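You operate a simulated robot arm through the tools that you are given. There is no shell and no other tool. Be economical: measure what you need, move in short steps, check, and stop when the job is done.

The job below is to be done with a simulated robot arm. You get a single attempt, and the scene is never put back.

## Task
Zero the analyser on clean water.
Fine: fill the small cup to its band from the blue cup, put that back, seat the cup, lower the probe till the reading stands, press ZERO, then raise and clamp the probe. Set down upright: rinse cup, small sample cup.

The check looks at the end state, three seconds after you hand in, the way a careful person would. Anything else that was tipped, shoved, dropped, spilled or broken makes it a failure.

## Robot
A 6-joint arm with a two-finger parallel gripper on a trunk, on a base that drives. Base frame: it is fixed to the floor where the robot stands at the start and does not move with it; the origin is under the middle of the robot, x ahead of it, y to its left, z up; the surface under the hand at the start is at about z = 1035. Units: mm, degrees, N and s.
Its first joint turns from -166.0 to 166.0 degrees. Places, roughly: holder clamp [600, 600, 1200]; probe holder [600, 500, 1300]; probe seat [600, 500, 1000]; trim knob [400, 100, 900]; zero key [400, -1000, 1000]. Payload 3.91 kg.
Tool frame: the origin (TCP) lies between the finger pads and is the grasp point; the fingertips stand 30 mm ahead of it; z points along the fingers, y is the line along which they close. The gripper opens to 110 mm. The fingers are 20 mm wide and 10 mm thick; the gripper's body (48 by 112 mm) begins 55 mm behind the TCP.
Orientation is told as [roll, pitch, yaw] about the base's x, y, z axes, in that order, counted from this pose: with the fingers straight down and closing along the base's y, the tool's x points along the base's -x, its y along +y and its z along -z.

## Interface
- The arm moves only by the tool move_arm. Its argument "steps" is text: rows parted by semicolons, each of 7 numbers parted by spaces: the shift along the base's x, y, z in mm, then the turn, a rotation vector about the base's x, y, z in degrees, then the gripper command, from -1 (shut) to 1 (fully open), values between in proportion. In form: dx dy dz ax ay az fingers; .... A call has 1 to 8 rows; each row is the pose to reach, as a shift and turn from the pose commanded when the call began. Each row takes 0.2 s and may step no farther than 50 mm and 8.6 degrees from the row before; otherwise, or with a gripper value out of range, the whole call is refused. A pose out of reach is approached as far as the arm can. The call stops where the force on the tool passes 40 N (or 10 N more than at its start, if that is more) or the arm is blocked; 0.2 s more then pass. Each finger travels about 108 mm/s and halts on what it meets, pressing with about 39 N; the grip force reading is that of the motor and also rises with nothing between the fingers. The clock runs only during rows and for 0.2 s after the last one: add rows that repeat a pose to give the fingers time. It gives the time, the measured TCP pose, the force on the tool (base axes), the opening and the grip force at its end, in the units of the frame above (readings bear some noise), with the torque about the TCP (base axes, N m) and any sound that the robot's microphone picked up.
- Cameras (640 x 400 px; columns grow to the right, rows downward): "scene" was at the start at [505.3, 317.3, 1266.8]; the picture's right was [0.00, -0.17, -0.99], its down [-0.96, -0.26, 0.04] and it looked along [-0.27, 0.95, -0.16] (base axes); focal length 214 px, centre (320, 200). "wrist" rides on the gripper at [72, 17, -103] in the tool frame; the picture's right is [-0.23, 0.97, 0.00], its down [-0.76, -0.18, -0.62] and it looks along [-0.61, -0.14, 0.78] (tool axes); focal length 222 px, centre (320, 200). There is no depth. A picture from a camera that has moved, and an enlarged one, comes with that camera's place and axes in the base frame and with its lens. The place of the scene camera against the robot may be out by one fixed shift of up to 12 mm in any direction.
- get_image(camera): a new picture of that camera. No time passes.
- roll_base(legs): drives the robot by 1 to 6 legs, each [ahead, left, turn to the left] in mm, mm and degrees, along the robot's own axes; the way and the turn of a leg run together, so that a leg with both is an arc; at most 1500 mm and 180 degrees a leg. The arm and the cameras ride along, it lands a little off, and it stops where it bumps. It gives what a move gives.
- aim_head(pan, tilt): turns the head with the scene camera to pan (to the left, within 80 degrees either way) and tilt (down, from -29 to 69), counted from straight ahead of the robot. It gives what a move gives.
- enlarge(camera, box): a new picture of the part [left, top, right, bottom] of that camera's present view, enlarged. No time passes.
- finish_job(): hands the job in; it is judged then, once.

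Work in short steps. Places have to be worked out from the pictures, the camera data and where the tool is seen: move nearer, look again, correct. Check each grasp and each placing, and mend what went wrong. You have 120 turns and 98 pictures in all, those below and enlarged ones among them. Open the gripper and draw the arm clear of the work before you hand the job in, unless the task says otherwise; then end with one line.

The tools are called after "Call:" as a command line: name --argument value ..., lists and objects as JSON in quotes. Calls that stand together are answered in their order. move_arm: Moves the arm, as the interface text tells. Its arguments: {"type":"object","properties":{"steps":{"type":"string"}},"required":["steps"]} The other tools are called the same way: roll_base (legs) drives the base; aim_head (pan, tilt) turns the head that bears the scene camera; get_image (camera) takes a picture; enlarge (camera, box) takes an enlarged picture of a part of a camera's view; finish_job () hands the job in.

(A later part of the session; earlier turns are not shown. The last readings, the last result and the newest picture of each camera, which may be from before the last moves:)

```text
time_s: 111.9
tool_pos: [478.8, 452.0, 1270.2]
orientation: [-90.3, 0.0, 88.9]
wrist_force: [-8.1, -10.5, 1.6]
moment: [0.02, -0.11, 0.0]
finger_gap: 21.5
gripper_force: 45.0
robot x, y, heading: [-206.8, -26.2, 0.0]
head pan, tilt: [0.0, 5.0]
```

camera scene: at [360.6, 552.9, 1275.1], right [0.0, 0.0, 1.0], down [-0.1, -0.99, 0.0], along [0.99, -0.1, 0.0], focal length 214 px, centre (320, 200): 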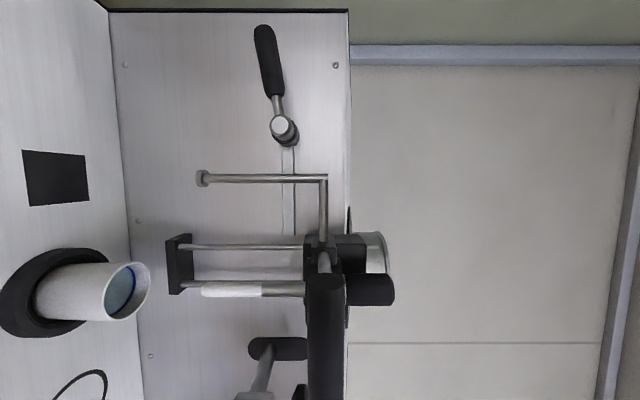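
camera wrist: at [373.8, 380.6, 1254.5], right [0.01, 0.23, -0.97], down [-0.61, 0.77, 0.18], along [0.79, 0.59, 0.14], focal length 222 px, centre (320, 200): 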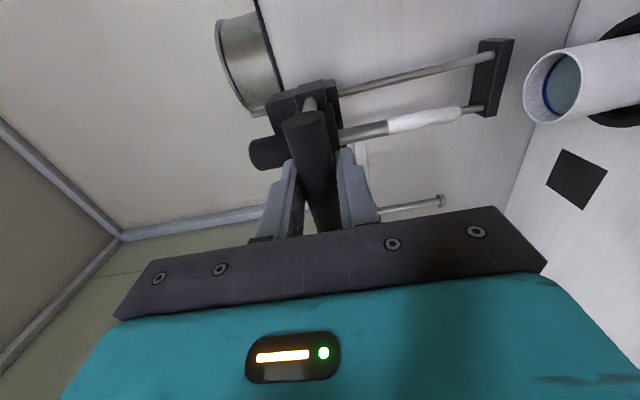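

Call:
enlarge --camera "scene" --box '[150, 100, 450, 340]'

```text
1.67 times, centred on (300, 220) of scene
camera zoom: at [434.4, 551.5, 1272.8], right [0.0, 0.0, 1.0], down [-0.1, -0.99, 0.0], along [0.99, -0.1, 0.0], focal length 358 px, centre (353, 167)
```

zoom: 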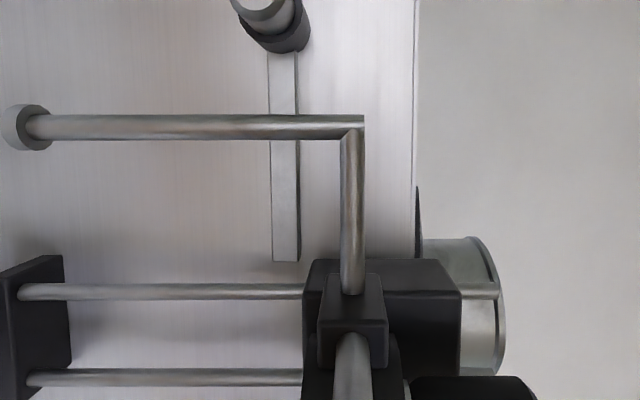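

I push a few millimetres more and watch whether the carriage itself follows.

Call:
move_arm --steps "1 1 -2 0 0 0 -1; 1 1 -4 0 0 0 -1; 1 1 -6 0 0 0 -1; 1 1 -6 0 0 0 -1"

Call:
enlarge --camera "scene" --box '[150, 100, 450, 340]'

```text
time_s: 112.9
tool_pos: [478.6, 452.0, 1265.0]
orientation: [-90.2, -0.1, 89.1]
wrist_force: [-29.4, -24.7, 1.5]
moment: [-0.04, -0.07, -0.16]
finger_gap: 21.4
gripper_force: 45.0
robot x, y, heading: [-204.6, -22.0, -0.1]
head pan, tilt: [0.0, 5.0]
```

```text
1.67 times, centred on (300, 220) of scene
camera zoom: at [434.4, 551.6, 1267.3], right [0.0, 0.0, 1.0], down [-0.1, -0.99, 0.0], along [0.99, -0.1, 0.0], focal length 358 px, centre (353, 167)
```

zoom: 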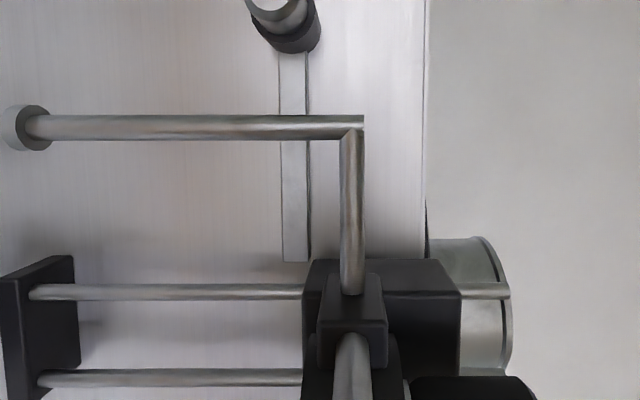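

The carriage follows freely, so it isn't clamped. The side forces come from my lateral offset, so I relax by (-1.3,-1.1).

Call:
move_arm --steps "-0.7 -0.6 0 0 0 0 -1; -1.3 -1.1 0 0 0 0 -1; -1.3 -1.1 0 0 0 0 -1"

```text
time_s: 113.7
tool_pos: [479.0, 451.4, 1263.7]
orientation: [-90.2, 0.0, 89.1]
wrist_force: [-17.9, -18.3, 2.1]
moment: [-0.07, -0.03, 0.05]
finger_gap: 21.5
gripper_force: 45.2
robot x, y, heading: [-204.7, -24.6, 0.0]
head pan, tilt: [0.0, 5.0]
```

Call:
move_arm --steps "-1 -1.4 0 0 0 0 -1; -2 -2.8 0 0 0 0 -1; -2 -2.8 0 0 0 0 -1"

```text
time_s: 114.5
tool_pos: [479.1, 453.0, 1260.8]
orientation: [-90.0, 0.2, 89.3]
wrist_force: [20.6, 13.5, 0.7]
moment: [0.11, 0.0, 0.4]
finger_gap: 21.6
gripper_force: 44.6
robot x, y, heading: [-206.1, -23.5, 0.2]
head pan, tilt: [0.0, 5.0]
```

I overshot; I return by (+1.0,+1.2) and then continue down in one small step to see the drift.

Call:
move_arm --steps "1 1.2 0 0 0 0 -1; 1 1.2 0 0 0 0 -1; 1 1.2 -5 0 0 0 -1; 1 1.2 -10 0 0 0 -1; 1 1.2 -10 0 0 0 -1"

```text
time_s: 115.7
tool_pos: [478.2, 451.7, 1253.0]
orientation: [-90.1, 0.1, 89.1]
wrist_force: [8.8, 11.7, 2.0]
moment: [0.05, -0.08, 0.12]
finger_gap: 21.3
gripper_force: 44.7
robot x, y, heading: [-204.4, -23.9, 0.2]
head pan, tilt: [0.0, 5.0]
```

The carriage slides with little force. I test whether it stays by itself: I open the fingers a few millimetres and see whether weight comes onto the lower finger.

Call:
move_arm --steps "0.5 1 0 0 0 0 -0.8; 0.5 1 0 0 0 0 -0.6; 0.5 1 0 0 0 0 -0.5; 0.5 1 0 0 0 0 -0.5; 0.5 1 0 0 0 0 -0.5"

Call:
enlarge --camera "wrist" --box '[220, 70, 540, 270]'

```text
time_s: 116.9
tool_pos: [478.8, 452.7, 1252.8]
orientation: [-90.1, 0.0, 89.1]
wrist_force: [0.5, 0.1, 1.1]
moment: [0.0, -0.01, -0.01]
finger_gap: 27.6
gripper_force: 0.0
robot x, y, heading: [-203.8, -20.6, 0.1]
head pan, tilt: [0.0, 5.0]
```

```text
2.00 times, centred on (380, 170) of wrist
camera zoom: at [374.2, 381.2, 1235.8], right [0.01, 0.23, -0.97], down [-0.61, 0.77, 0.18], along [0.79, 0.59, 0.14], focal length 444 px, centre (200, 260)
```

zoom: 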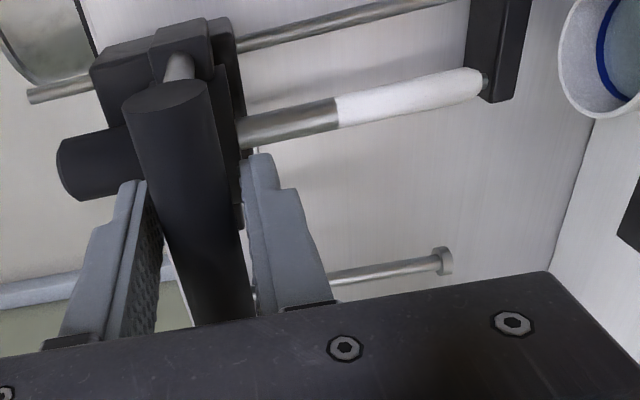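

It holds itself by friction. With the fingers loosely straddling the bar I push it down gradually, watching force.

Call:
move_arm --steps "0 0 -6 0 0 0 -0.5; 0 0 -14 0 0 0 -0.5; 0 0 -22 0 0 0 -0.5; 0 0 -30 0 0 0 -0.5; 0 0 -38 0 0 0 -0.5; 0 0 -45 0 0 0 -0.5; 0 0 -50 0 0 0 -0.5; 0 0 -50 0 0 0 -0.5"

Call:
get_image --camera "wrist"

```text
time_s: 118.7
tool_pos: [479.5, 452.8, 1202.4]
orientation: [-90.2, 0.0, 89.1]
wrist_force: [-0.9, 1.8, 1.7]
moment: [0.02, 0.01, 0.02]
finger_gap: 28.6
gripper_force: 1.2
robot x, y, heading: [-204.1, -23.6, 0.0]
head pan, tilt: [0.0, 5.0]
```

```text
27 pictures are left
camera wrist: at [373.8, 381.7, 1185.6], right [0.01, 0.23, -0.97], down [-0.61, 0.77, 0.18], along [0.79, 0.59, 0.14], focal length 222 px, centre (320, 200)
```

wrist: 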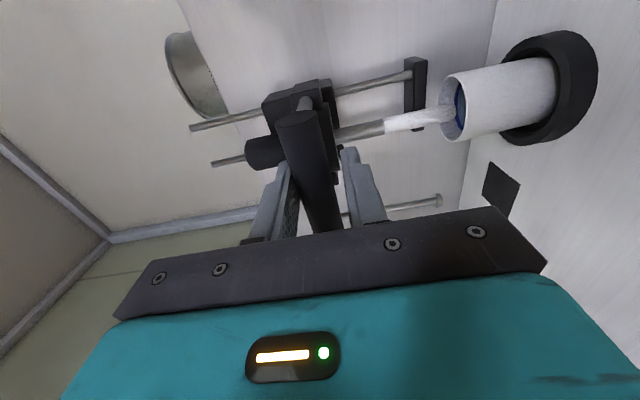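

The probe tip is entering the cup, centred. I lower another 28 mm.

Call:
move_arm --steps "0 0 -5 0 0 0 -0.5; 0 0 -10 0 0 0 -0.5; 0 0 -15 0 0 0 -0.5; 0 0 -20 0 0 0 -0.5; 0 0 -25 0 0 0 -0.5; 0 0 -28 0 0 0 -0.5; 0 0 -28 0 0 0 -0.5"

Call:
aim_head --pan 70 --tilt 45

Call:
get_image --camera "scene"

```text
time_s: 120.3
tool_pos: [478.7, 452.5, 1174.7]
orientation: [-90.1, 0.0, 89.1]
wrist_force: [-0.3, -1.9, 2.4]
moment: [0.07, -0.04, -0.01]
finger_gap: 28.5
gripper_force: 1.0
robot x, y, heading: [-204.7, -21.1, -0.0]
head pan, tilt: [0.0, 5.0]
```

```text
time_s: 121.7
tool_pos: [478.8, 451.9, 1175.4]
orientation: [-90.1, -0.1, 89.1]
wrist_force: [-0.4, 0.0, -0.6]
moment: [-0.02, -0.02, -0.01]
finger_gap: 27.8
gripper_force: 0.1
robot x, y, heading: [-206.2, -26.6, 0.1]
head pan, tilt: [70.0, 45.0]
```

```text
26 pictures are left
camera scene: at [370.1, 490.3, 1102.0], right [0.94, -0.01, 0.34], down [-0.25, -0.7, 0.66], along [0.23, -0.71, -0.66], focal length 214 px, centre (320, 200)
```

scene: 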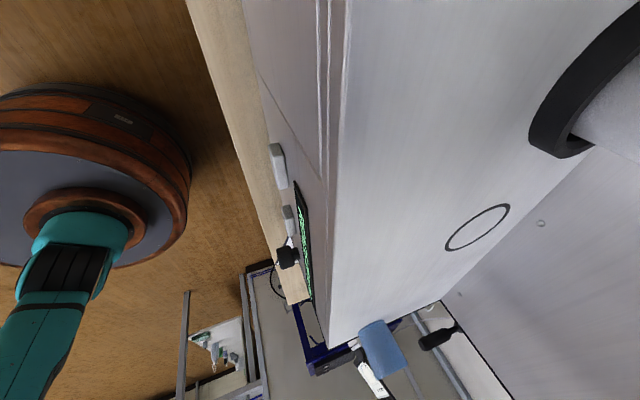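

The display is visible at a grazing angle; I enlarge it.

Call:
enlarge --camera "scene" --box '[265, 170, 345, 310]'

Call:
enlarge --camera "wrist" --box '[380, 30, 620, 180]'

```text
2.86 times, centred on (305, 240) of scene
camera zoom: at [370.1, 490.3, 1102.0], right [0.94, -0.01, 0.34], down [-0.25, -0.7, 0.66], along [0.23, -0.71, -0.66], focal length 613 px, centre (363, 86)
```

zoom: 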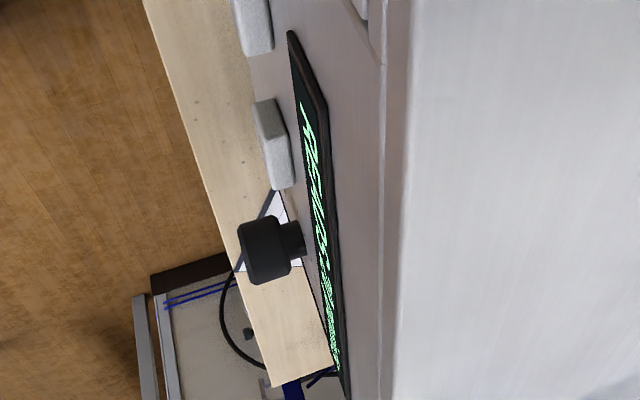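

```text
2.67 times, centred on (500, 105) of wrist
camera zoom: at [374.4, 381.3, 1158.7], right [0.01, 0.23, -0.97], down [-0.61, 0.77, 0.18], along [0.79, 0.59, 0.14], focal length 592 px, centre (-160, 453)
```

zoom: 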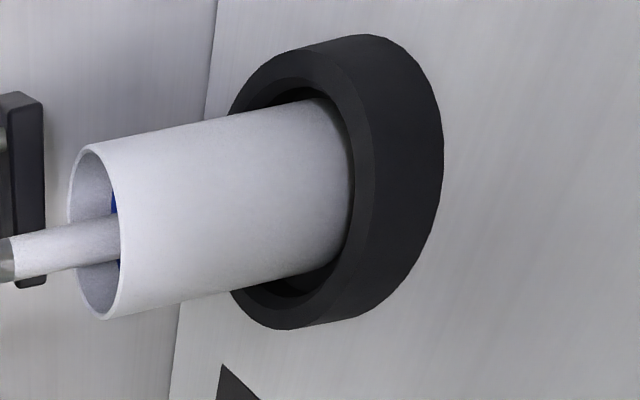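

The text has become longer than READY. I open, back the hand off and look at the display from in front.

Call:
move_arm --steps "0 0 1 0 0 0 -0.2; 0 0 1 0 0 0 0.1; -25 0 1 0 0 0 0.1; -60 0 1 0 0 0 0.1; -100 0 1 0 0 0 0.1; -140 0 1 0 0 0 0.1"

Call:
enlarge --camera "scene" --box '[300, 120, 480, 320]'

```text
time_s: 123.1
tool_pos: [338.7, 453.8, 1175.7]
orientation: [-90.1, 0.0, 89.1]
wrist_force: [0.9, 0.2, -0.1]
moment: [0.01, -0.05, -0.03]
finger_gap: 60.8
gripper_force: 0.2
robot x, y, heading: [-204.1, -20.6, -0.1]
head pan, tilt: [70.0, 45.0]
```

```text
2.00 times, centred on (390, 220) of scene
camera zoom: at [229.2, 491.3, 1101.8], right [0.94, -0.02, 0.34], down [-0.25, -0.7, 0.66], along [0.23, -0.71, -0.66], focal length 429 px, centre (180, 160)
```

zoom: 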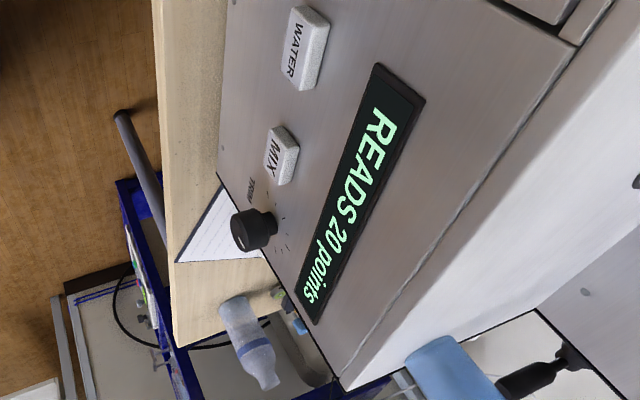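

The display says "READS 20 points": the reading stands. I back away and straighten the hand to point down, with fingers closed, then drive right toward the terminal.

Call:
roll_base --legs '[[-120, 0, 0]]'

Call:
move_arm --steps "0 0 5 0 0 -8 0; 0 0 15 0 0 -16 -0.5; 0 0 25 0 0 -24 -1; 0 0 30 0 0 -24 -1"

Call:
move_arm --steps "0 0 0 8.4 0 0 -1; 0 0 0 16.8 0 0 -1; 0 0 0 25.2 0 0 -1; 0 0 0 33.6 0 0 -1; 0 0 0 42 0 0 -1; 0 0 0 50.4 0 0 -1; 0 0 0 58.8 0 0 -1; 0 0 0 67.2 0 0 -1"

Call:
move_arm --steps "0 0 0 8 0 0 -1; 0 0 0 16 0 0 -1; 0 0 0 22.8 0 0 -1; 0 0 0 22.8 0 0 -1"

Call:
move_arm --steps "0 -20 20 0 8 0 -1; 0 -60 40 0 16 0 -1; 0 -100 50 0 24 0 -1; 0 -140 50 0 32 0 -1; 0 -180 50 0 40 0 -1; 0 -220 50 0 48 0 -1; 0 -260 50 0 56 0 -1; 0 -280 50 0 64 0 -1"

Call:
roll_base --legs '[[0, -850, 0]]'

Call:
aim_head --pan -20 --tilt -25

Call:
get_image --camera "scene"

```text
time_s: 124.3
tool_pos: [220.5, 454.0, 1175.5]
orientation: [-90.1, 0.1, 89.2]
wrist_force: [-0.7, 0.2, -0.1]
moment: [0.0, -0.01, -0.02]
finger_gap: 60.7
gripper_force: 0.1
robot x, y, heading: [-322.1, -22.5, -0.1]
head pan, tilt: [70.0, 45.0]
```

```text
time_s: 125.3
tool_pos: [221.0, 453.4, 1207.4]
orientation: [-90.1, 0.0, 65.1]
wrist_force: [-0.2, 0.2, 0.4]
moment: [-0.06, -0.02, -0.03]
finger_gap: 0.2
gripper_force: 37.6
robot x, y, heading: [-322.6, -18.2, -0.0]
head pan, tilt: [70.0, 45.0]
```

```text
time_s: 127.1
tool_pos: [220.7, 454.8, 1205.5]
orientation: [-44.9, -56.7, 39.9]
wrist_force: [0.2, 0.3, -0.2]
moment: [-0.02, 0.0, -0.03]
finger_gap: 0.0
gripper_force: 37.6
robot x, y, heading: [-320.4, -20.6, 0.6]
head pan, tilt: [70.0, 45.0]
```

```text
time_s: 128.1
tool_pos: [221.0, 453.3, 1206.0]
orientation: [0.1, -65.3, -0.2]
wrist_force: [-0.8, 0.5, -0.7]
moment: [0.0, 0.03, 0.03]
finger_gap: 0.0
gripper_force: 37.8
robot x, y, heading: [-321.9, -21.6, 0.3]
head pan, tilt: [70.0, 45.0]
```

```text
time_s: 129.9
tool_pos: [219.4, 172.6, 1256.9]
orientation: [-0.1, -1.2, -0.1]
wrist_force: [-0.9, -0.6, 0.2]
moment: [0.01, -0.03, -0.01]
finger_gap: 0.0
gripper_force: 37.9
robot x, y, heading: [-323.6, -22.6, 0.0]
head pan, tilt: [70.0, 45.0]
```

```text
time_s: 134.5
tool_pos: [227.0, -683.8, 1256.1]
orientation: [-0.1, -1.3, 0.9]
wrist_force: [0.1, 0.2, -0.1]
moment: [0.0, 0.03, -0.02]
finger_gap: 0.0
gripper_force: 38.0
robot x, y, heading: [-311.9, -890.7, 1.2]
head pan, tilt: [70.0, 45.0]
```

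```text
time_s: 136.2
tool_pos: [227.5, -685.9, 1255.4]
orientation: [-0.1, -1.2, 1.0]
wrist_force: [0.5, 0.4, -0.8]
moment: [-0.01, 0.01, 0.02]
finger_gap: 0.0
gripper_force: 37.9
robot x, y, heading: [-313.4, -889.7, 0.9]
head pan, tilt: [-20.0, -25.0]
```

```text
22 pictures are left
camera scene: at [364.0, -709.1, 1324.9], right [0.01, -0.94, 0.34], down [-0.9, -0.16, -0.41], along [0.44, -0.3, -0.84], focal length 214 px, centre (320, 200)
```

scene: 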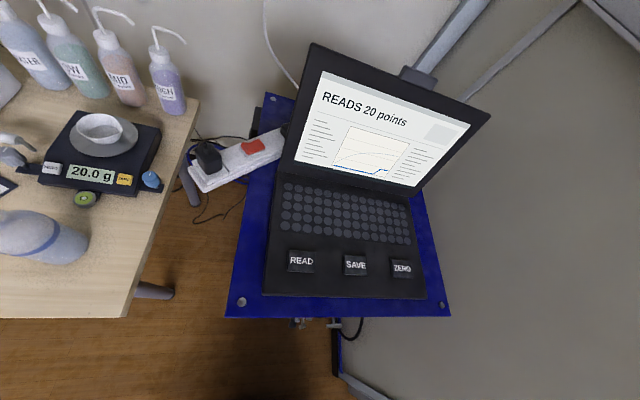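

It's a laptop with READ, SAVE and ZERO keys; its screen also says READS 20 points. ZERO is estimated near (430,-990,~1000). I move the hand above that area and look with the wrist camera.

Call:
move_arm --steps "25 -40 0 0 0 0 -1; 50 -80 -5 0 0 0 -1; 70 -120 -10 0 0 0 -1; 90 -160 -20 0 0 0 -1; 110 -200 -30 0 0 0 -1; 130 -240 -40 0 0 0 -1; 150 -280 -50 0 0 0 -1; 165 -300 -56 0 0 0 -1"

Call:
get_image --camera "wrist"

Call:
get_image --camera "scene"

```text
time_s: 138.0
tool_pos: [390.2, -984.9, 1201.3]
orientation: [0.0, -1.2, 1.1]
wrist_force: [-0.4, 0.0, -0.1]
moment: [-0.02, -0.02, 0.0]
finger_gap: 0.0
gripper_force: 37.9
robot x, y, heading: [-310.9, -888.2, 1.2]
head pan, tilt: [-20.0, -25.0]
```

```text
21 pictures are left
camera wrist: at [314.8, -968.3, 1303.0], right [0.21, 0.98, 0.0], down [0.75, -0.16, 0.64], along [0.63, -0.13, -0.77], focal length 222 px, centre (320, 200)
```

wrist: 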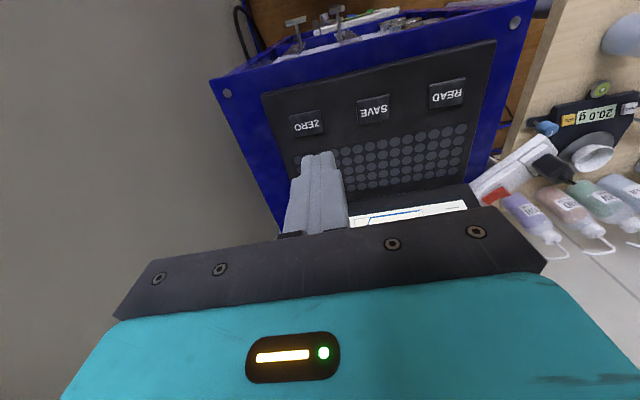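

```text
20 pictures are left
camera scene: at [527.1, -1008.3, 1270.5], right [0.01, -0.94, 0.34], down [-0.9, -0.16, -0.42], along [0.45, -0.3, -0.84], focal length 214 px, centre (320, 200)
```

scene: 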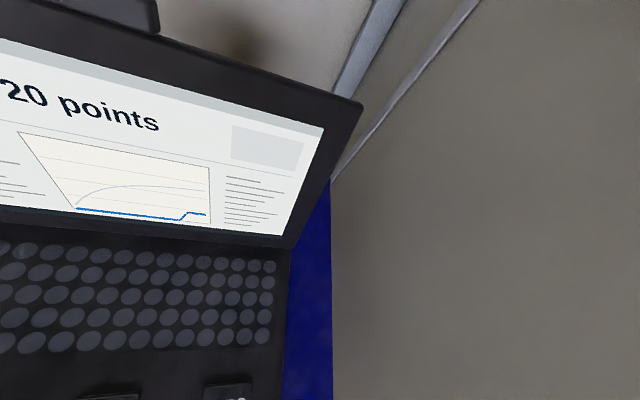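

ZERO triangulates to about (438,-1013), key top z ≈ 958. I tilt the hand to -40° so that the head rises clear of the screen, and hover over the key.

Call:
move_arm --steps "0 -5 0 0 -8 0 -1; 5 -10 -10 0 -16 0 -1; 10 -15 -30 0 -24 0 -1; 16 -20 -60 0 -32 0 -1; 24 -25 -95 0 -39 0 -1; 32 -28 -130 0 -39 0 -1; 36 -28 -150 0 -39 0 -1"

Call:
aim_head --pan 0 --tilt 35

Call:
get_image --camera "wrist"

Call:
get_image --camera "scene"

```text
time_s: 139.6
tool_pos: [428.7, -1009.7, 1050.1]
orientation: [-1.0, -40.2, 1.1]
wrist_force: [-1.1, 0.0, -0.5]
moment: [0.0, -0.03, 0.01]
finger_gap: 0.0
gripper_force: 37.4
robot x, y, heading: [-309.9, -888.6, 1.1]
head pan, tilt: [-20.0, -25.0]
```

```text
time_s: 140.9
tool_pos: [427.6, -1009.8, 1050.3]
orientation: [-0.9, -40.1, 1.3]
wrist_force: [0.2, -0.1, 0.8]
moment: [-0.02, 0.02, 0.02]
finger_gap: 0.0
gripper_force: 37.7
robot x, y, heading: [-311.0, -889.4, 1.2]
head pan, tilt: [0.0, 35.0]
```

```text
19 pictures are left
camera wrist: at [305.7, -994.4, 1082.5], right [0.16, 0.98, 0.13], down [0.18, -0.16, 0.97], along [0.97, -0.13, -0.2], focal length 222 px, centre (320, 200)
```

wrist: 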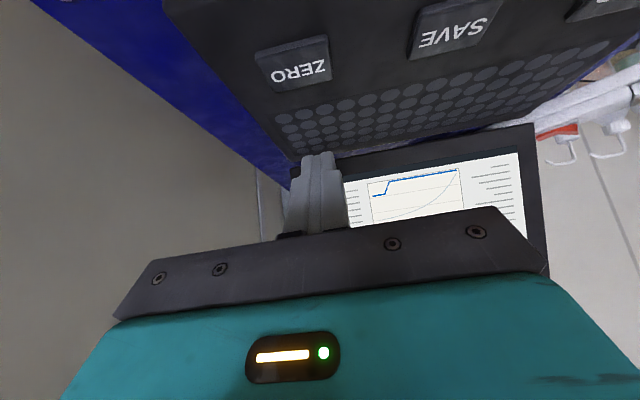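

```text
18 pictures are left
camera scene: at [434.8, -1011.8, 1120.0], right [0.01, -1.0, 0.01], down [-1.0, -0.01, -0.09], along [0.09, -0.01, -1.0], focal length 214 px, centre (320, 200)
```

scene: 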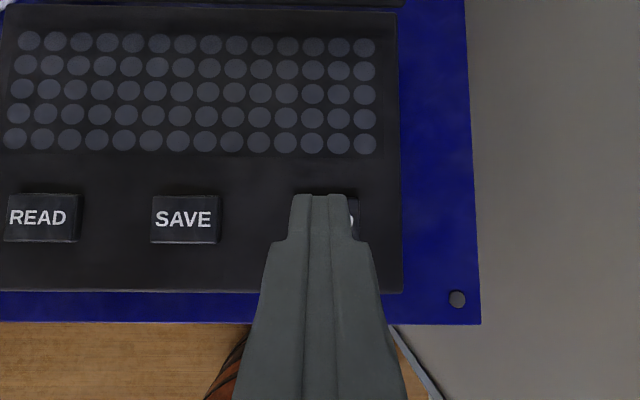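

The key centre refines to (442,-1016,~950). I shift (+2.5,-6) and lower to just above it.

Call:
move_arm --steps "1 -3 -10 0 0 0 -1; 2.5 -6 -25 0 0 0 -1; 2.5 -6 -40 0 0 0 -1; 2.5 -6 -52 0 0 0 -1; 2.5 -6 -60 0 0 0 -1; 2.5 -6 -60 0 0 0 -1"

Call:
get_image --camera "wrist"

```text
time_s: 142.3
tool_pos: [429.4, -1019.1, 990.6]
orientation: [-0.9, -40.2, 1.2]
wrist_force: [-0.3, -0.5, 0.4]
moment: [-0.02, -0.02, 0.01]
finger_gap: 0.0
gripper_force: 37.9
robot x, y, heading: [-315.7, -887.7, 1.2]
head pan, tilt: [0.0, 35.0]
```

```text
17 pictures are left
camera wrist: at [307.7, -1002.5, 1022.8], right [0.16, 0.98, 0.13], down [0.18, -0.16, 0.97], along [0.97, -0.13, -0.2], focal length 222 px, centre (320, 200)
```

wrist: 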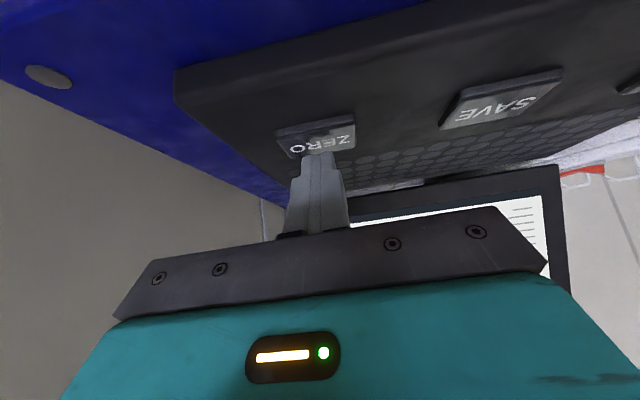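

The tip is right over ZERO. I press down in small steps, then lift.

Call:
move_arm --steps "0 1 -3 0 0 0 -1; 0 1 -6 0 0 0 -1; 0 1 -8 0 0 0 -1; 0 1 -10 0 0 0 -1; 0 1 -12 0 0 0 -1; 0 1 -12 0 0 0 -1"

```text
time_s: 143.7
tool_pos: [430.2, -1018.0, 980.8]
orientation: [-1.0, -40.5, 1.3]
wrist_force: [-3.3, -4.7, 28.4]
moment: [-0.07, -0.29, 0.03]
finger_gap: 0.1
gripper_force: 37.5
robot x, y, heading: [-310.3, -885.3, 1.1]
head pan, tilt: [0.0, 35.0]
heard: click
```

A click was heard. I lift clear and read the screen.

Call:
move_arm --steps "0 0 5 0 0 0 -1; 0 0 25 0 0 0 -1; -10 0 60 0 0 0 -1; -40 10 100 0 0 0 -1; -80 20 130 0 0 0 -1; -120 30 150 0 0 0 -1"

Call:
aim_head --pan 10 --tilt 0

Call:
get_image --camera "scene"

```text
refused: row 4 steps farther than a row can; nothing moved
```

```text
time_s: 144.7
tool_pos: [430.8, -1017.7, 981.6]
orientation: [-1.1, -40.4, 1.3]
wrist_force: [5.6, -9.3, 48.4]
moment: [-0.2, -0.72, -0.27]
finger_gap: 0.1
gripper_force: 37.1
robot x, y, heading: [-312.4, -890.7, 1.1]
head pan, tilt: [10.0, 0.0]
```

```text
16 pictures are left
camera scene: at [479.2, -1003.2, 1086.6], right [0.12, -0.99, -0.12], down [-0.76, -0.02, -0.65], along [0.64, 0.17, -0.75], focal length 214 px, centre (320, 200)
```

scene: 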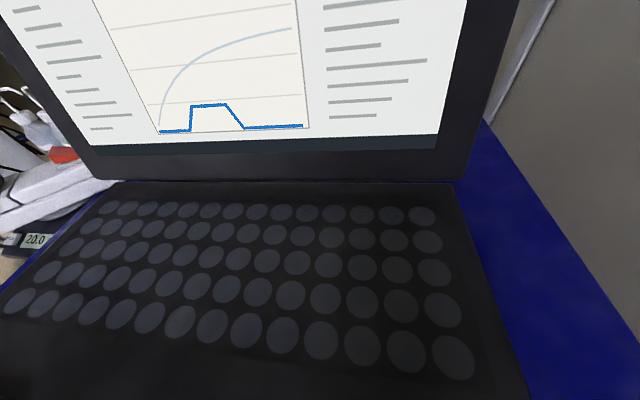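

The lift was refused (one step too long) and I'm still pressing, so I lift now in legal steps and read the screen.

Call:
move_arm --steps "0 0 5 0 0 0 -1; 0 0 25 0 0 0 -1; -10 0 55 0 0 0 -1; -30 8 90 0 0 0 -1; -55 14 120 0 0 0 -1; -90 20 145 0 0 0 -1; -130 20 160 0 0 0 -1"

Call:
get_image --camera "scene"

```text
time_s: 146.3
tool_pos: [300.4, -993.7, 1135.9]
orientation: [-0.9, -40.1, 1.3]
wrist_force: [0.7, -0.4, -1.4]
moment: [-0.01, 0.02, 0.03]
finger_gap: 0.0
gripper_force: 38.1
robot x, y, heading: [-313.4, -887.3, 1.2]
head pan, tilt: [10.0, 0.0]
```

```text
15 pictures are left
camera scene: at [350.0, -979.4, 1241.2], right [0.12, -0.98, -0.12], down [-0.76, -0.02, -0.64], along [0.63, 0.17, -0.76], focal length 214 px, centre (320, 200)
```

scene: 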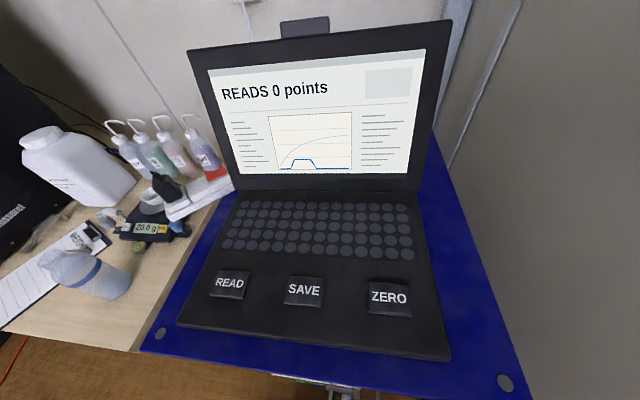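

Zeroed: "READS 0 points". I drive back to the analyser, correcting the heading.

Call:
roll_base --legs '[[0, 867, -1.1]]'

Call:
move_arm --steps "-20 30 10 0 -7 0 -1; -40 60 20 0 -14 0 -1; -60 95 30 0 -21 0 -1; -70 130 30 0 -25 0 -1; -70 170 30 0 -25 0 -0.5; -70 210 30 0 -25 0 -0.2; -70 250 30 0 -25 0 0.1; -70 280 30 0 -25 0 0.1"

Call:
move_arm --steps "0 20 -3 -8 0 0 0.1; 0 50 -6 -16 0 0 0.1; 0 80 -9 -24 0 0 0.1; 0 110 -10 -32 0 0 0.1; 0 130 -10 -40 0 0 0.1; 0 130 -10 -48 0 0 0.1; 0 130 -10 -56 0 0 0.1; 0 130 -10 -64 0 0 0.1"

Call:
move_arm --steps "0 0 0 -8 0 0 0.1; 0 0 0 -16 0 0 0.1; 0 0 0 -24 0 0 0.1; 0 0 0 -26 0 0 0.1; 0 0 0 -26 0 0 0.1"

```text
time_s: 150.8
tool_pos: [291.9, -150.5, 1137.0]
orientation: [-0.8, -40.2, -0.4]
wrist_force: [0.1, -0.4, 0.1]
moment: [0.04, 0.0, -0.03]
finger_gap: 0.2
gripper_force: 37.7
robot x, y, heading: [-316.6, -24.8, -0.4]
head pan, tilt: [10.0, 0.0]
```

```text
time_s: 152.6
tool_pos: [223.3, 127.7, 1166.8]
orientation: [-0.5, -65.2, -0.8]
wrist_force: [-0.8, -0.1, -0.5]
moment: [-0.01, -0.04, 0.03]
finger_gap: 60.3
gripper_force: 0.1
robot x, y, heading: [-319.6, -24.3, -0.6]
head pan, tilt: [10.0, 0.0]
```

```text
time_s: 154.4
tool_pos: [221.6, 259.7, 1155.8]
orientation: [-79.6, -23.6, 62.7]
wrist_force: [0.4, 0.4, 0.5]
moment: [0.01, -0.01, -0.02]
finger_gap: 60.7
gripper_force: 0.0
robot x, y, heading: [-316.0, -28.8, -0.5]
head pan, tilt: [10.0, 0.0]
```

```text
time_s: 155.6
tool_pos: [222.0, 258.6, 1156.8]
orientation: [-91.2, -0.1, 65.2]
wrist_force: [-0.8, 0.1, 0.3]
moment: [0.02, 0.0, 0.01]
finger_gap: 60.5
gripper_force: 0.0
robot x, y, heading: [-317.3, -24.0, -0.6]
head pan, tilt: [10.0, 0.0]
```

I drive forward again, then bring the hand to the front of the lowered handle (bar near z 1172).

Call:
roll_base --legs '[[110, 0, 0.5]]'

Call:
move_arm --steps "0 40 3 0 0 6 0.1; 0 80 6 0 0 12 0.1; 0 120 9 0 0 18 0.1; 10 160 12 0 0 24 0.1; 20 180 15 0 0 24 0.1; 40 190 16 0 0 24 0.1; 60 193 16 0 0 24 0.1; 60 193 16 0 0 24 0.1"

Call:
get_image --camera "wrist"

```text
time_s: 156.8
tool_pos: [330.4, 262.9, 1156.2]
orientation: [-91.1, -0.3, 65.6]
wrist_force: [-0.1, 0.0, 0.0]
moment: [0.01, 0.0, -0.01]
finger_gap: 60.5
gripper_force: 0.0
robot x, y, heading: [-205.6, -29.1, -0.0]
head pan, tilt: [10.0, 0.0]
```

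```text
time_s: 158.6
tool_pos: [391.5, 456.7, 1172.7]
orientation: [-91.3, -0.2, 89.6]
wrist_force: [0.1, -0.8, -0.1]
moment: [0.0, -0.03, 0.01]
finger_gap: 60.5
gripper_force: 0.1
robot x, y, heading: [-206.4, -29.1, -0.3]
head pan, tilt: [10.0, 0.0]
```

```text
14 pictures are left
camera wrist: at [288.1, 384.3, 1153.1], right [0.02, 0.23, -0.97], down [-0.62, 0.77, 0.17], along [0.78, 0.6, 0.16], focal length 222 px, centre (320, 200)
```

wrist: 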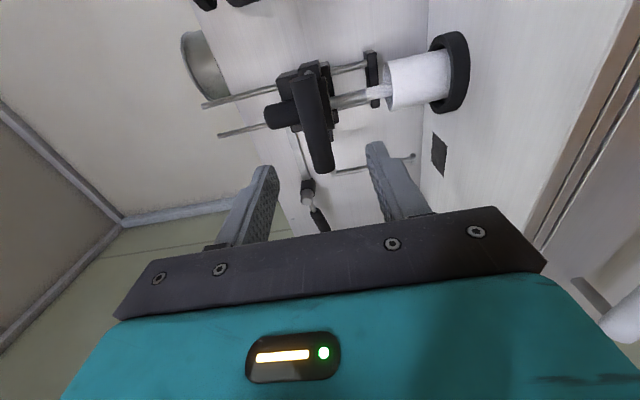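

The bar is near (480,450,1176). I advance around it, close loosely, and lift it back up with the lower finger.

Call:
move_arm --steps "25 -3 2 0 0 0 0.1; 50 -4 3 0 0 0 0.1; 72 -4 3 0 0 0 0.1; 86 -4 3 0 0 0 0.1; 86 -4 3 0 0 0 -0.3; 86 -4 3 0 0 0 -0.5; 86 -4 3 0 0 0 -0.5"

Call:
move_arm --steps "0 0 5 0 0 0 -0.5; 0 0 14 0 0 0 -0.5; 0 0 24 0 0 0 -0.5; 0 0 34 0 0 0 -0.5; 0 0 44 0 0 0 -0.5; 0 0 52 0 0 0 -0.5; 0 0 56 0 0 0 -0.5; 0 0 56 0 0 0 -0.5"

Call:
get_image --camera "wrist"

```text
time_s: 160.2
tool_pos: [478.0, 449.6, 1176.4]
orientation: [-91.2, -0.2, 89.7]
wrist_force: [-0.6, 0.3, -0.4]
moment: [0.02, 0.0, 0.04]
finger_gap: 27.6
gripper_force: 0.2
robot x, y, heading: [-203.8, -25.3, -0.3]
head pan, tilt: [10.0, 0.0]
```

```text
time_s: 162.0
tool_pos: [477.7, 451.0, 1230.5]
orientation: [-91.2, -0.3, 89.6]
wrist_force: [-0.9, -0.5, -3.4]
moment: [-0.03, 0.07, -0.04]
finger_gap: 29.2
gripper_force: 1.8
robot x, y, heading: [-204.1, -25.4, 0.0]
head pan, tilt: [10.0, 0.0]
```

```text
13 pictures are left
camera wrist: at [373.7, 378.8, 1211.5], right [0.02, 0.23, -0.97], down [-0.62, 0.77, 0.17], along [0.78, 0.6, 0.16], focal length 222 px, centre (320, 200)
```

wrist: 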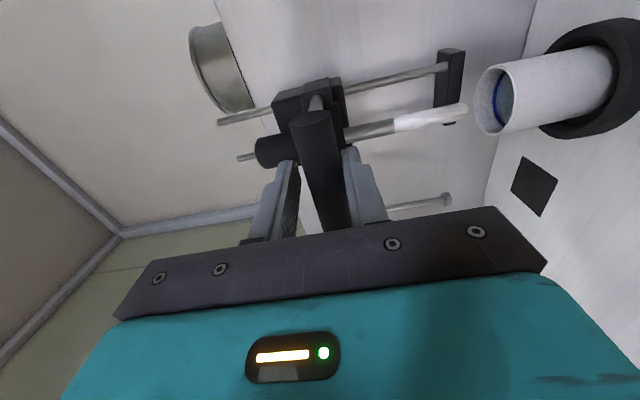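

The probe is out of the cup. I raise it the rest of the way, to about the starting height.

Call:
move_arm --steps "0 0 8 0 0 0 -0.5; 0 0 17 0 0 0 -0.5; 0 0 26 0 0 0 -0.5; 0 0 34 0 0 0 -0.5; 0 0 40 0 0 0 -0.5; 0 0 44 0 0 0 -0.5; 0 0 46 0 0 0 -0.5; 0 0 46 0 0 0 -0.5"

```text
time_s: 163.8
tool_pos: [478.6, 450.9, 1276.8]
orientation: [-91.1, -0.4, 89.6]
wrist_force: [-1.0, -2.4, -3.9]
moment: [-0.07, 0.07, -0.02]
finger_gap: 29.0
gripper_force: 1.5
robot x, y, heading: [-210.3, -27.8, 0.2]
head pan, tilt: [10.0, 0.0]
```

At the top. I unload, open, back out, and look at the clamp.

Call:
move_arm --steps "0 0 -2 0 0 0 -0.3; 0 0 -3 0 0 0 0.1; -25 0 -3 0 0 0 0.1; -60 0 -3 0 0 0 0.1; -100 0 -3 0 0 0 0; -130 20 -3 0 0 0 0; -140 60 -3 0 0 0 0; -140 100 -3 0 0 0 0"

Call:
aim_head --pan 10 --tilt 10

Call:
get_image --camera "wrist"

Call:
get_image --camera "scene"

```text
time_s: 165.6
tool_pos: [336.0, 550.5, 1275.0]
orientation: [-91.2, -0.3, 89.6]
wrist_force: [-0.4, -0.8, 0.6]
moment: [0.0, 0.07, 0.06]
finger_gap: 55.2
gripper_force: 0.0
robot x, y, heading: [-204.1, -26.9, -0.3]
head pan, tilt: [10.0, 0.0]
```

```text
time_s: 166.4
tool_pos: [337.9, 550.8, 1273.3]
orientation: [-91.1, -0.2, 89.6]
wrist_force: [-0.2, 0.1, 1.1]
moment: [-0.02, 0.01, 0.01]
finger_gap: 54.9
gripper_force: 0.1
robot x, y, heading: [-207.6, -25.1, -0.2]
head pan, tilt: [10.0, 10.0]
```

```text
12 pictures are left
camera wrist: at [233.2, 478.8, 1254.3], right [0.02, 0.23, -0.97], down [-0.62, 0.77, 0.17], along [0.78, 0.6, 0.16], focal length 222 px, centre (320, 200)
```

wrist: 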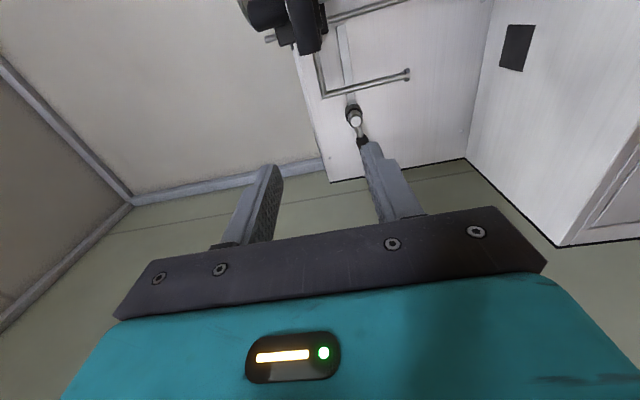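

```text
11 pictures are left
camera scene: at [291.8, 642.4, 1259.9], right [0.15, -0.01, 0.99], down [-0.18, -0.98, 0.02], along [0.97, -0.18, -0.15], focal length 214 px, centre (320, 200)
```

scene: 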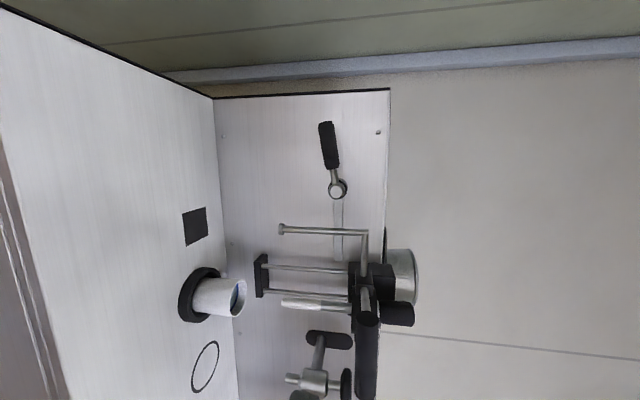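

I enlarge the clamp for marks and to see how the lever turns.

Call:
enlarge --camera "scene" --box '[220, 95, 400, 275]'

```text
2.22 times, centred on (310, 185) of scene
camera zoom: at [291.8, 642.4, 1259.9], right [0.15, -0.01, 0.99], down [-0.18, -0.98, 0.02], along [0.97, -0.18, -0.15], focal length 477 px, centre (342, 233)
```

zoom: 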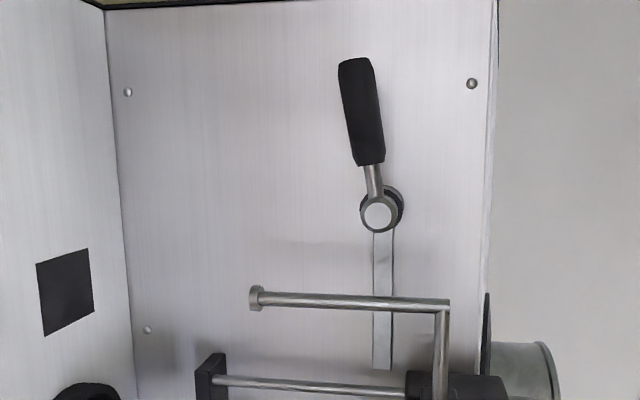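

The hub is near (580,602,1235), its grip from (≈577,632,1227) to (≈577,689,1217). I bring the hand back to the head-up attitude (head away from the left wall) with fingers closed, to test the lever from below.

Call:
move_arm --steps "-5 0 0 0 0 -8 -0.3; -10 0 0 0 0 -16 -0.6; -15 0 0 0 0 -24 -1; -15 0 0 0 0 -24 -1"

Call:
move_arm --steps "0 0 -5 8.5 0 0 -1; 0 0 -10 17 0 0 -1; 0 0 -20 25.5 0 0 -1; 0 0 -30 34 0 0 -1; 0 0 -40 42.5 0 0 -1; 0 0 -50 51 0 0 -1; 0 0 -60 59.5 0 0 -1; 0 0 -70 68 0 0 -1"

Call:
move_arm --steps "5 20 -4 8 0 0 -1; 20 50 -8 16 0 0 -1; 45 80 -12 22.8 0 0 -1; 75 110 -16 22.8 0 0 -1; 110 112 -18 22.8 0 0 -1; 150 112 -18 22.8 0 0 -1; 170 112 -18 22.8 0 0 -1"

Call:
aim_head --pan -10 --tilt 30

Call:
get_image --camera "scene"

```text
time_s: 167.4
tool_pos: [322.0, 551.4, 1272.9]
orientation: [-91.2, -0.3, 65.6]
wrist_force: [-0.8, -0.3, -0.7]
moment: [0.0, -0.01, -0.04]
finger_gap: 0.0
gripper_force: 37.7
robot x, y, heading: [-203.3, -26.9, -0.0]
head pan, tilt: [10.0, 10.0]
```

```text
time_s: 169.2
tool_pos: [321.5, 552.8, 1205.8]
orientation: [-45.1, -57.9, 39.0]
wrist_force: [0.5, 0.9, 0.5]
moment: [-0.03, -0.04, 0.05]
finger_gap: 0.0
gripper_force: 37.8
robot x, y, heading: [-205.1, -30.1, -0.1]
head pan, tilt: [10.0, 10.0]
```

```text
time_s: 170.8
tool_pos: [491.6, 663.1, 1185.0]
orientation: [1.4, -65.6, -2.4]
wrist_force: [-0.4, -0.2, 0.0]
moment: [0.03, 0.01, -0.02]
finger_gap: 0.0
gripper_force: 37.9
robot x, y, heading: [-208.5, -29.6, 0.2]
head pan, tilt: [10.0, 10.0]
```

```text
time_s: 171.6
tool_pos: [491.2, 662.3, 1185.5]
orientation: [1.3, -65.5, -2.4]
wrist_force: [-0.1, 0.4, -0.2]
moment: [0.03, 0.03, -0.03]
finger_gap: 0.1
gripper_force: 37.9
robot x, y, heading: [-204.8, -27.3, -0.2]
head pan, tilt: [-10.0, 30.0]
```

```text
9 pictures are left
camera scene: at [471.8, 643.8, 1261.1], right [-0.18, -0.98, 0.06], down [-0.8, 0.11, -0.58], along [0.57, -0.15, -0.81], focal length 214 px, centre (320, 200)
```

scene: 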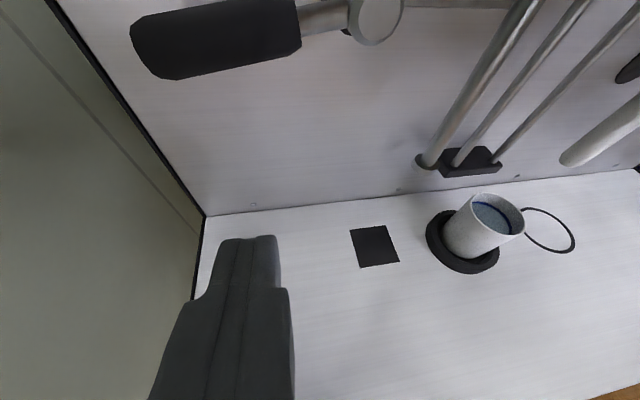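

The grip's middle is at ~(577,664,1221). I slide the closed fingers beneath it and press gently upward.

Call:
move_arm --steps "25 -2 0 0 0 0 -1; 50 -4 0 0 0 0 -1; 72 -4 0 0 0 0 -1; 72 -4 8 0 0 0 -1; 72 -4 14 0 0 0 -1; 72 -4 18 0 0 0 -1; 72 -4 22 0 0 0 -1; 72 -4 26 0 0 0 -1"

```text
time_s: 173.4
tool_pos: [564.5, 658.6, 1213.3]
orientation: [1.3, -65.6, -2.4]
wrist_force: [0.2, 0.2, 0.4]
moment: [0.0, 0.02, -0.02]
finger_gap: 0.0
gripper_force: 37.9
robot x, y, heading: [-208.6, -23.9, -0.1]
head pan, tilt: [-10.0, 30.0]
```

No contact yet. I continue upward gently.

Call:
move_arm --steps "0 0 3 0 0 0 -1; 0 0 6 0 0 0 -1; 0 0 9 0 0 0 -1; 0 0 12 0 0 0 -1; 0 0 15 0 0 0 -1; 0 0 15 0 0 0 -1"

Call:
get_image --camera "scene"

```text
time_s: 174.0
tool_pos: [564.1, 659.6, 1213.8]
orientation: [0.8, -65.3, -2.1]
wrist_force: [-2.3, -3.0, -3.5]
moment: [-0.01, 0.05, -0.03]
finger_gap: 0.1
gripper_force: 38.1
robot x, y, heading: [-203.5, -29.6, -0.1]
head pan, tilt: [-10.0, 30.0]
stopped in row 2: the force on the tool passed its limit at 47 N (the readings are from after the stop); the commanded pose is now the measured one
```

```text
8 pictures are left
camera scene: at [545.0, 640.6, 1289.3], right [-0.18, -0.98, 0.07], down [-0.81, 0.11, -0.58], along [0.56, -0.16, -0.81], focal length 214 px, centre (320, 200)
```

scene: 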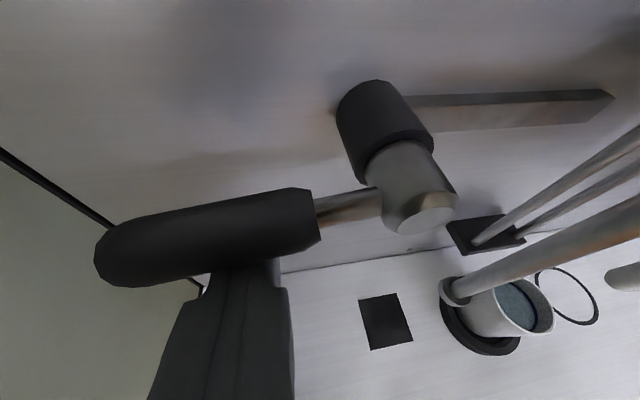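

Upward is a hard stop, so the lever closes downward. I back out, go over the top of the grip, and come down onto it.

Call:
move_arm --steps "0 0 -8 0 0 0 -1; -35 0 -8 0 0 0 -1; -70 0 -8 0 0 0 -1; -70 0 30 0 0 0 -1; -70 0 62 0 0 0 -1; -40 0 62 0 0 0 -1; -9 0 62 0 0 0 -1; -9 0 62 0 0 0 -1"

Call:
move_arm --steps "0 0 -6 0 0 0 -1; 0 0 -12 0 0 0 -1; 0 0 -17 0 0 0 -1; 0 0 -22 0 0 0 -1; 0 0 -27 0 0 0 -1; 0 0 -32 0 0 0 -1; 0 -1 -37 0 0 0 -1; 0 -2 -42 0 0 0 -1"

Call:
get_image --camera "scene"

```text
time_s: 175.8
tool_pos: [555.8, 660.4, 1274.7]
orientation: [0.8, -65.3, -2.0]
wrist_force: [-0.4, 0.4, -0.2]
moment: [-0.04, -0.05, -0.06]
finger_gap: 0.0
gripper_force: 37.5
robot x, y, heading: [-204.5, -28.6, 0.1]
head pan, tilt: [-10.0, 30.0]
```

```text
time_s: 177.6
tool_pos: [555.3, 657.5, 1234.8]
orientation: [1.0, -65.2, -2.1]
wrist_force: [-2.3, -0.9, 3.0]
moment: [-0.03, -0.01, -0.05]
finger_gap: 0.1
gripper_force: 38.1
robot x, y, heading: [-204.3, -28.7, -0.1]
head pan, tilt: [-10.0, 30.0]
```

```text
7 pictures are left
camera scene: at [535.5, 639.4, 1310.6], right [-0.18, -0.98, 0.07], down [-0.81, 0.11, -0.58], along [0.56, -0.16, -0.81], focal length 214 px, centre (320, 200)
```

scene: 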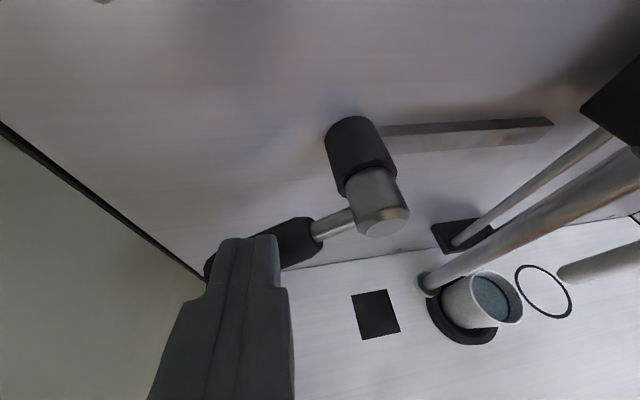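

The lever swings down easily. I follow its arc toward vertical.

Call:
move_arm --steps "0 -0.5 -10 0 0 0 -1; 0 -5 -19 0 0 0 -1; 0 -11 -28 0 0 0 -1; 0 -18 -35 0 0 0 -1; 0 -26 -41 0 0 0 -1; 0 -31 -43 0 0 0 -1; 0 -36 -45 0 0 0 -1; 0 -36 -45 0 0 0 -1"

Call:
get_image --camera "scene"

```text
time_s: 179.4
tool_pos: [554.7, 624.4, 1187.8]
orientation: [0.9, -65.3, -2.0]
wrist_force: [9.9, 25.8, 17.1]
moment: [-0.05, -0.59, 0.92]
finger_gap: 0.1
gripper_force: 37.4
robot x, y, heading: [-205.7, -24.4, 0.1]
head pan, tilt: [-10.0, 30.0]
```

```text
6 pictures are left
camera scene: at [535.3, 605.1, 1263.7], right [-0.18, -0.98, 0.07], down [-0.81, 0.11, -0.58], along [0.56, -0.16, -0.81], focal length 214 px, centre (320, 200)
```

scene: 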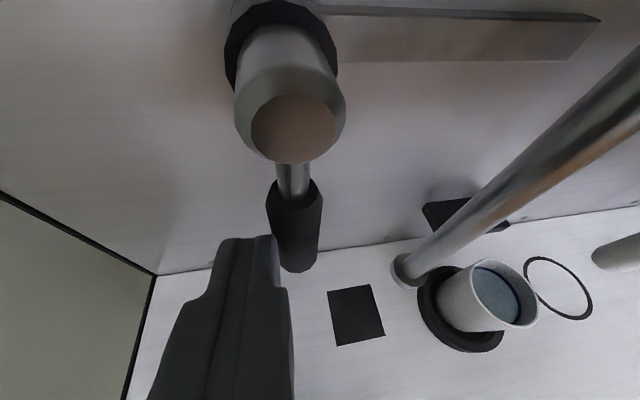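

Firm resistance builds (≈30 N) with the lever about vertical. I press a little further to be sure it's seated.

Call:
move_arm --steps "0 -1.5 -0.5 0 0 0 -1; 0 -3 -1 0 0 0 -1; 0 -4.5 -1 0 0 0 -1; 0 -4.5 -1 0 0 0 -1"

```text
time_s: 179.7
tool_pos: [554.8, 624.3, 1187.1]
orientation: [1.0, -65.4, -1.9]
wrist_force: [3.9, 9.5, 2.7]
moment: [0.01, -0.06, 0.32]
finger_gap: 0.0
gripper_force: 38.0
robot x, y, heading: [-207.6, -27.8, -0.0]
head pan, tilt: [-10.0, 30.0]
stopped in row 1: the force on the tool passed its limit at 48 N (the readings are from after the stop); the commanded pose is now the measured one
```

That is a hard stop, so the lever is home. I back off sideways and withdraw, open the gripper and check the scene.

Call:
move_arm --steps "0 8 3 0 0 0 -1; -10 14 6 0 0 0 -1; -50 16 10 0 0 0 -1; -95 0 20 0 0 0 -1; -140 -20 30 0 0 0 -1; -185 -40 40 0 0 0 -1; -230 -50 50 0 0 0 -0.5"

Call:
roll_base --legs '[[-250, 0, 0]]'

Call:
aim_head --pan -35 --tilt 10

Call:
get_image --camera "scene"

```text
refused: row 5 steps farther than a row can; nothing moved
```

```text
time_s: 181.5
tool_pos: [296.9, 625.4, 1188.6]
orientation: [1.0, -65.4, -1.7]
wrist_force: [-0.8, 0.9, 0.1]
moment: [0.02, -0.04, 0.0]
finger_gap: 0.1
gripper_force: 37.5
robot x, y, heading: [-460.9, -30.3, 0.1]
head pan, tilt: [-10.0, 30.0]
```

```text
time_s: 182.4
tool_pos: [296.9, 626.3, 1188.0]
orientation: [1.0, -65.4, -1.7]
wrist_force: [0.1, 0.2, 0.0]
moment: [-0.03, 0.04, 0.01]
finger_gap: 0.0
gripper_force: 37.8
robot x, y, heading: [-462.8, -30.6, 0.4]
head pan, tilt: [-35.0, 10.0]
```

```text
5 pictures are left
camera scene: at [278.4, 569.4, 1298.5], right [-0.53, -0.81, 0.23], down [-0.54, 0.11, -0.83], along [0.65, -0.57, -0.5], focal length 214 px, centre (320, 200)
```

scene: 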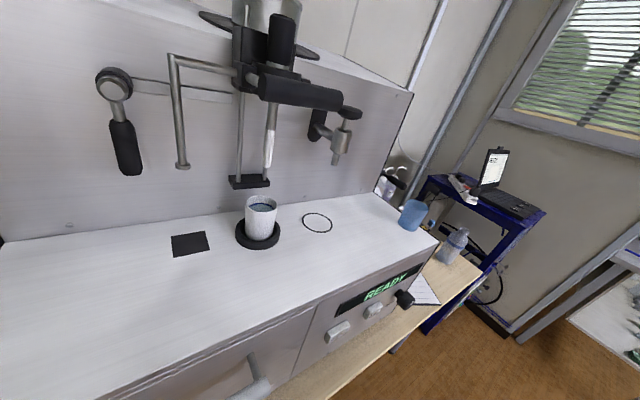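

All is upright, the lever stands vertical and the display is back to READY. I verify that the clamp really holds with a light press on top of the handle: first up and over in front of it.

Call:
move_arm --steps "0 -25 25 0 0 0 -1; 0 -50 50 0 0 0 -1; 0 -80 75 0 0 0 -1; 0 -110 95 0 0 0 -1; 0 -140 115 0 0 0 -1; 0 -165 128 0 0 0 -1; 0 -174 132 0 0 0 -1"

Call:
roll_base --legs '[[160, 0, 0]]'

Call:
get_image --camera "wrist"

```text
time_s: 184.0
tool_pos: [297.1, 450.8, 1320.2]
orientation: [1.0, -65.4, -1.6]
wrist_force: [0.0, -0.4, 0.1]
moment: [-0.03, -0.02, -0.02]
finger_gap: 0.0
gripper_force: 37.4
robot x, y, heading: [-456.3, -28.8, 0.4]
head pan, tilt: [-35.0, 10.0]
```

```text
time_s: 185.4
tool_pos: [457.7, 454.5, 1320.3]
orientation: [1.0, -65.3, -1.6]
wrist_force: [0.0, -0.2, 1.3]
moment: [0.01, 0.0, 0.01]
finger_gap: 0.0
gripper_force: 37.2
robot x, y, heading: [-300.2, -26.3, 0.7]
head pan, tilt: [-35.0, 10.0]
```

```text
4 pictures are left
camera wrist: at [332.8, 472.2, 1297.6], right [0.11, 0.97, 0.21], down [-0.25, -0.18, 0.95], along [0.96, -0.15, 0.22], focal length 222 px, centre (320, 200)
```

wrist: 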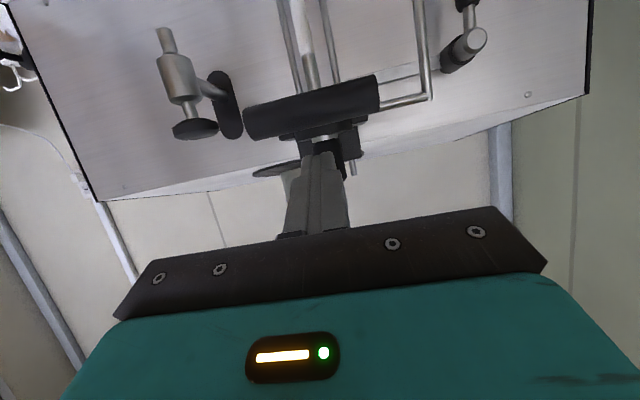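

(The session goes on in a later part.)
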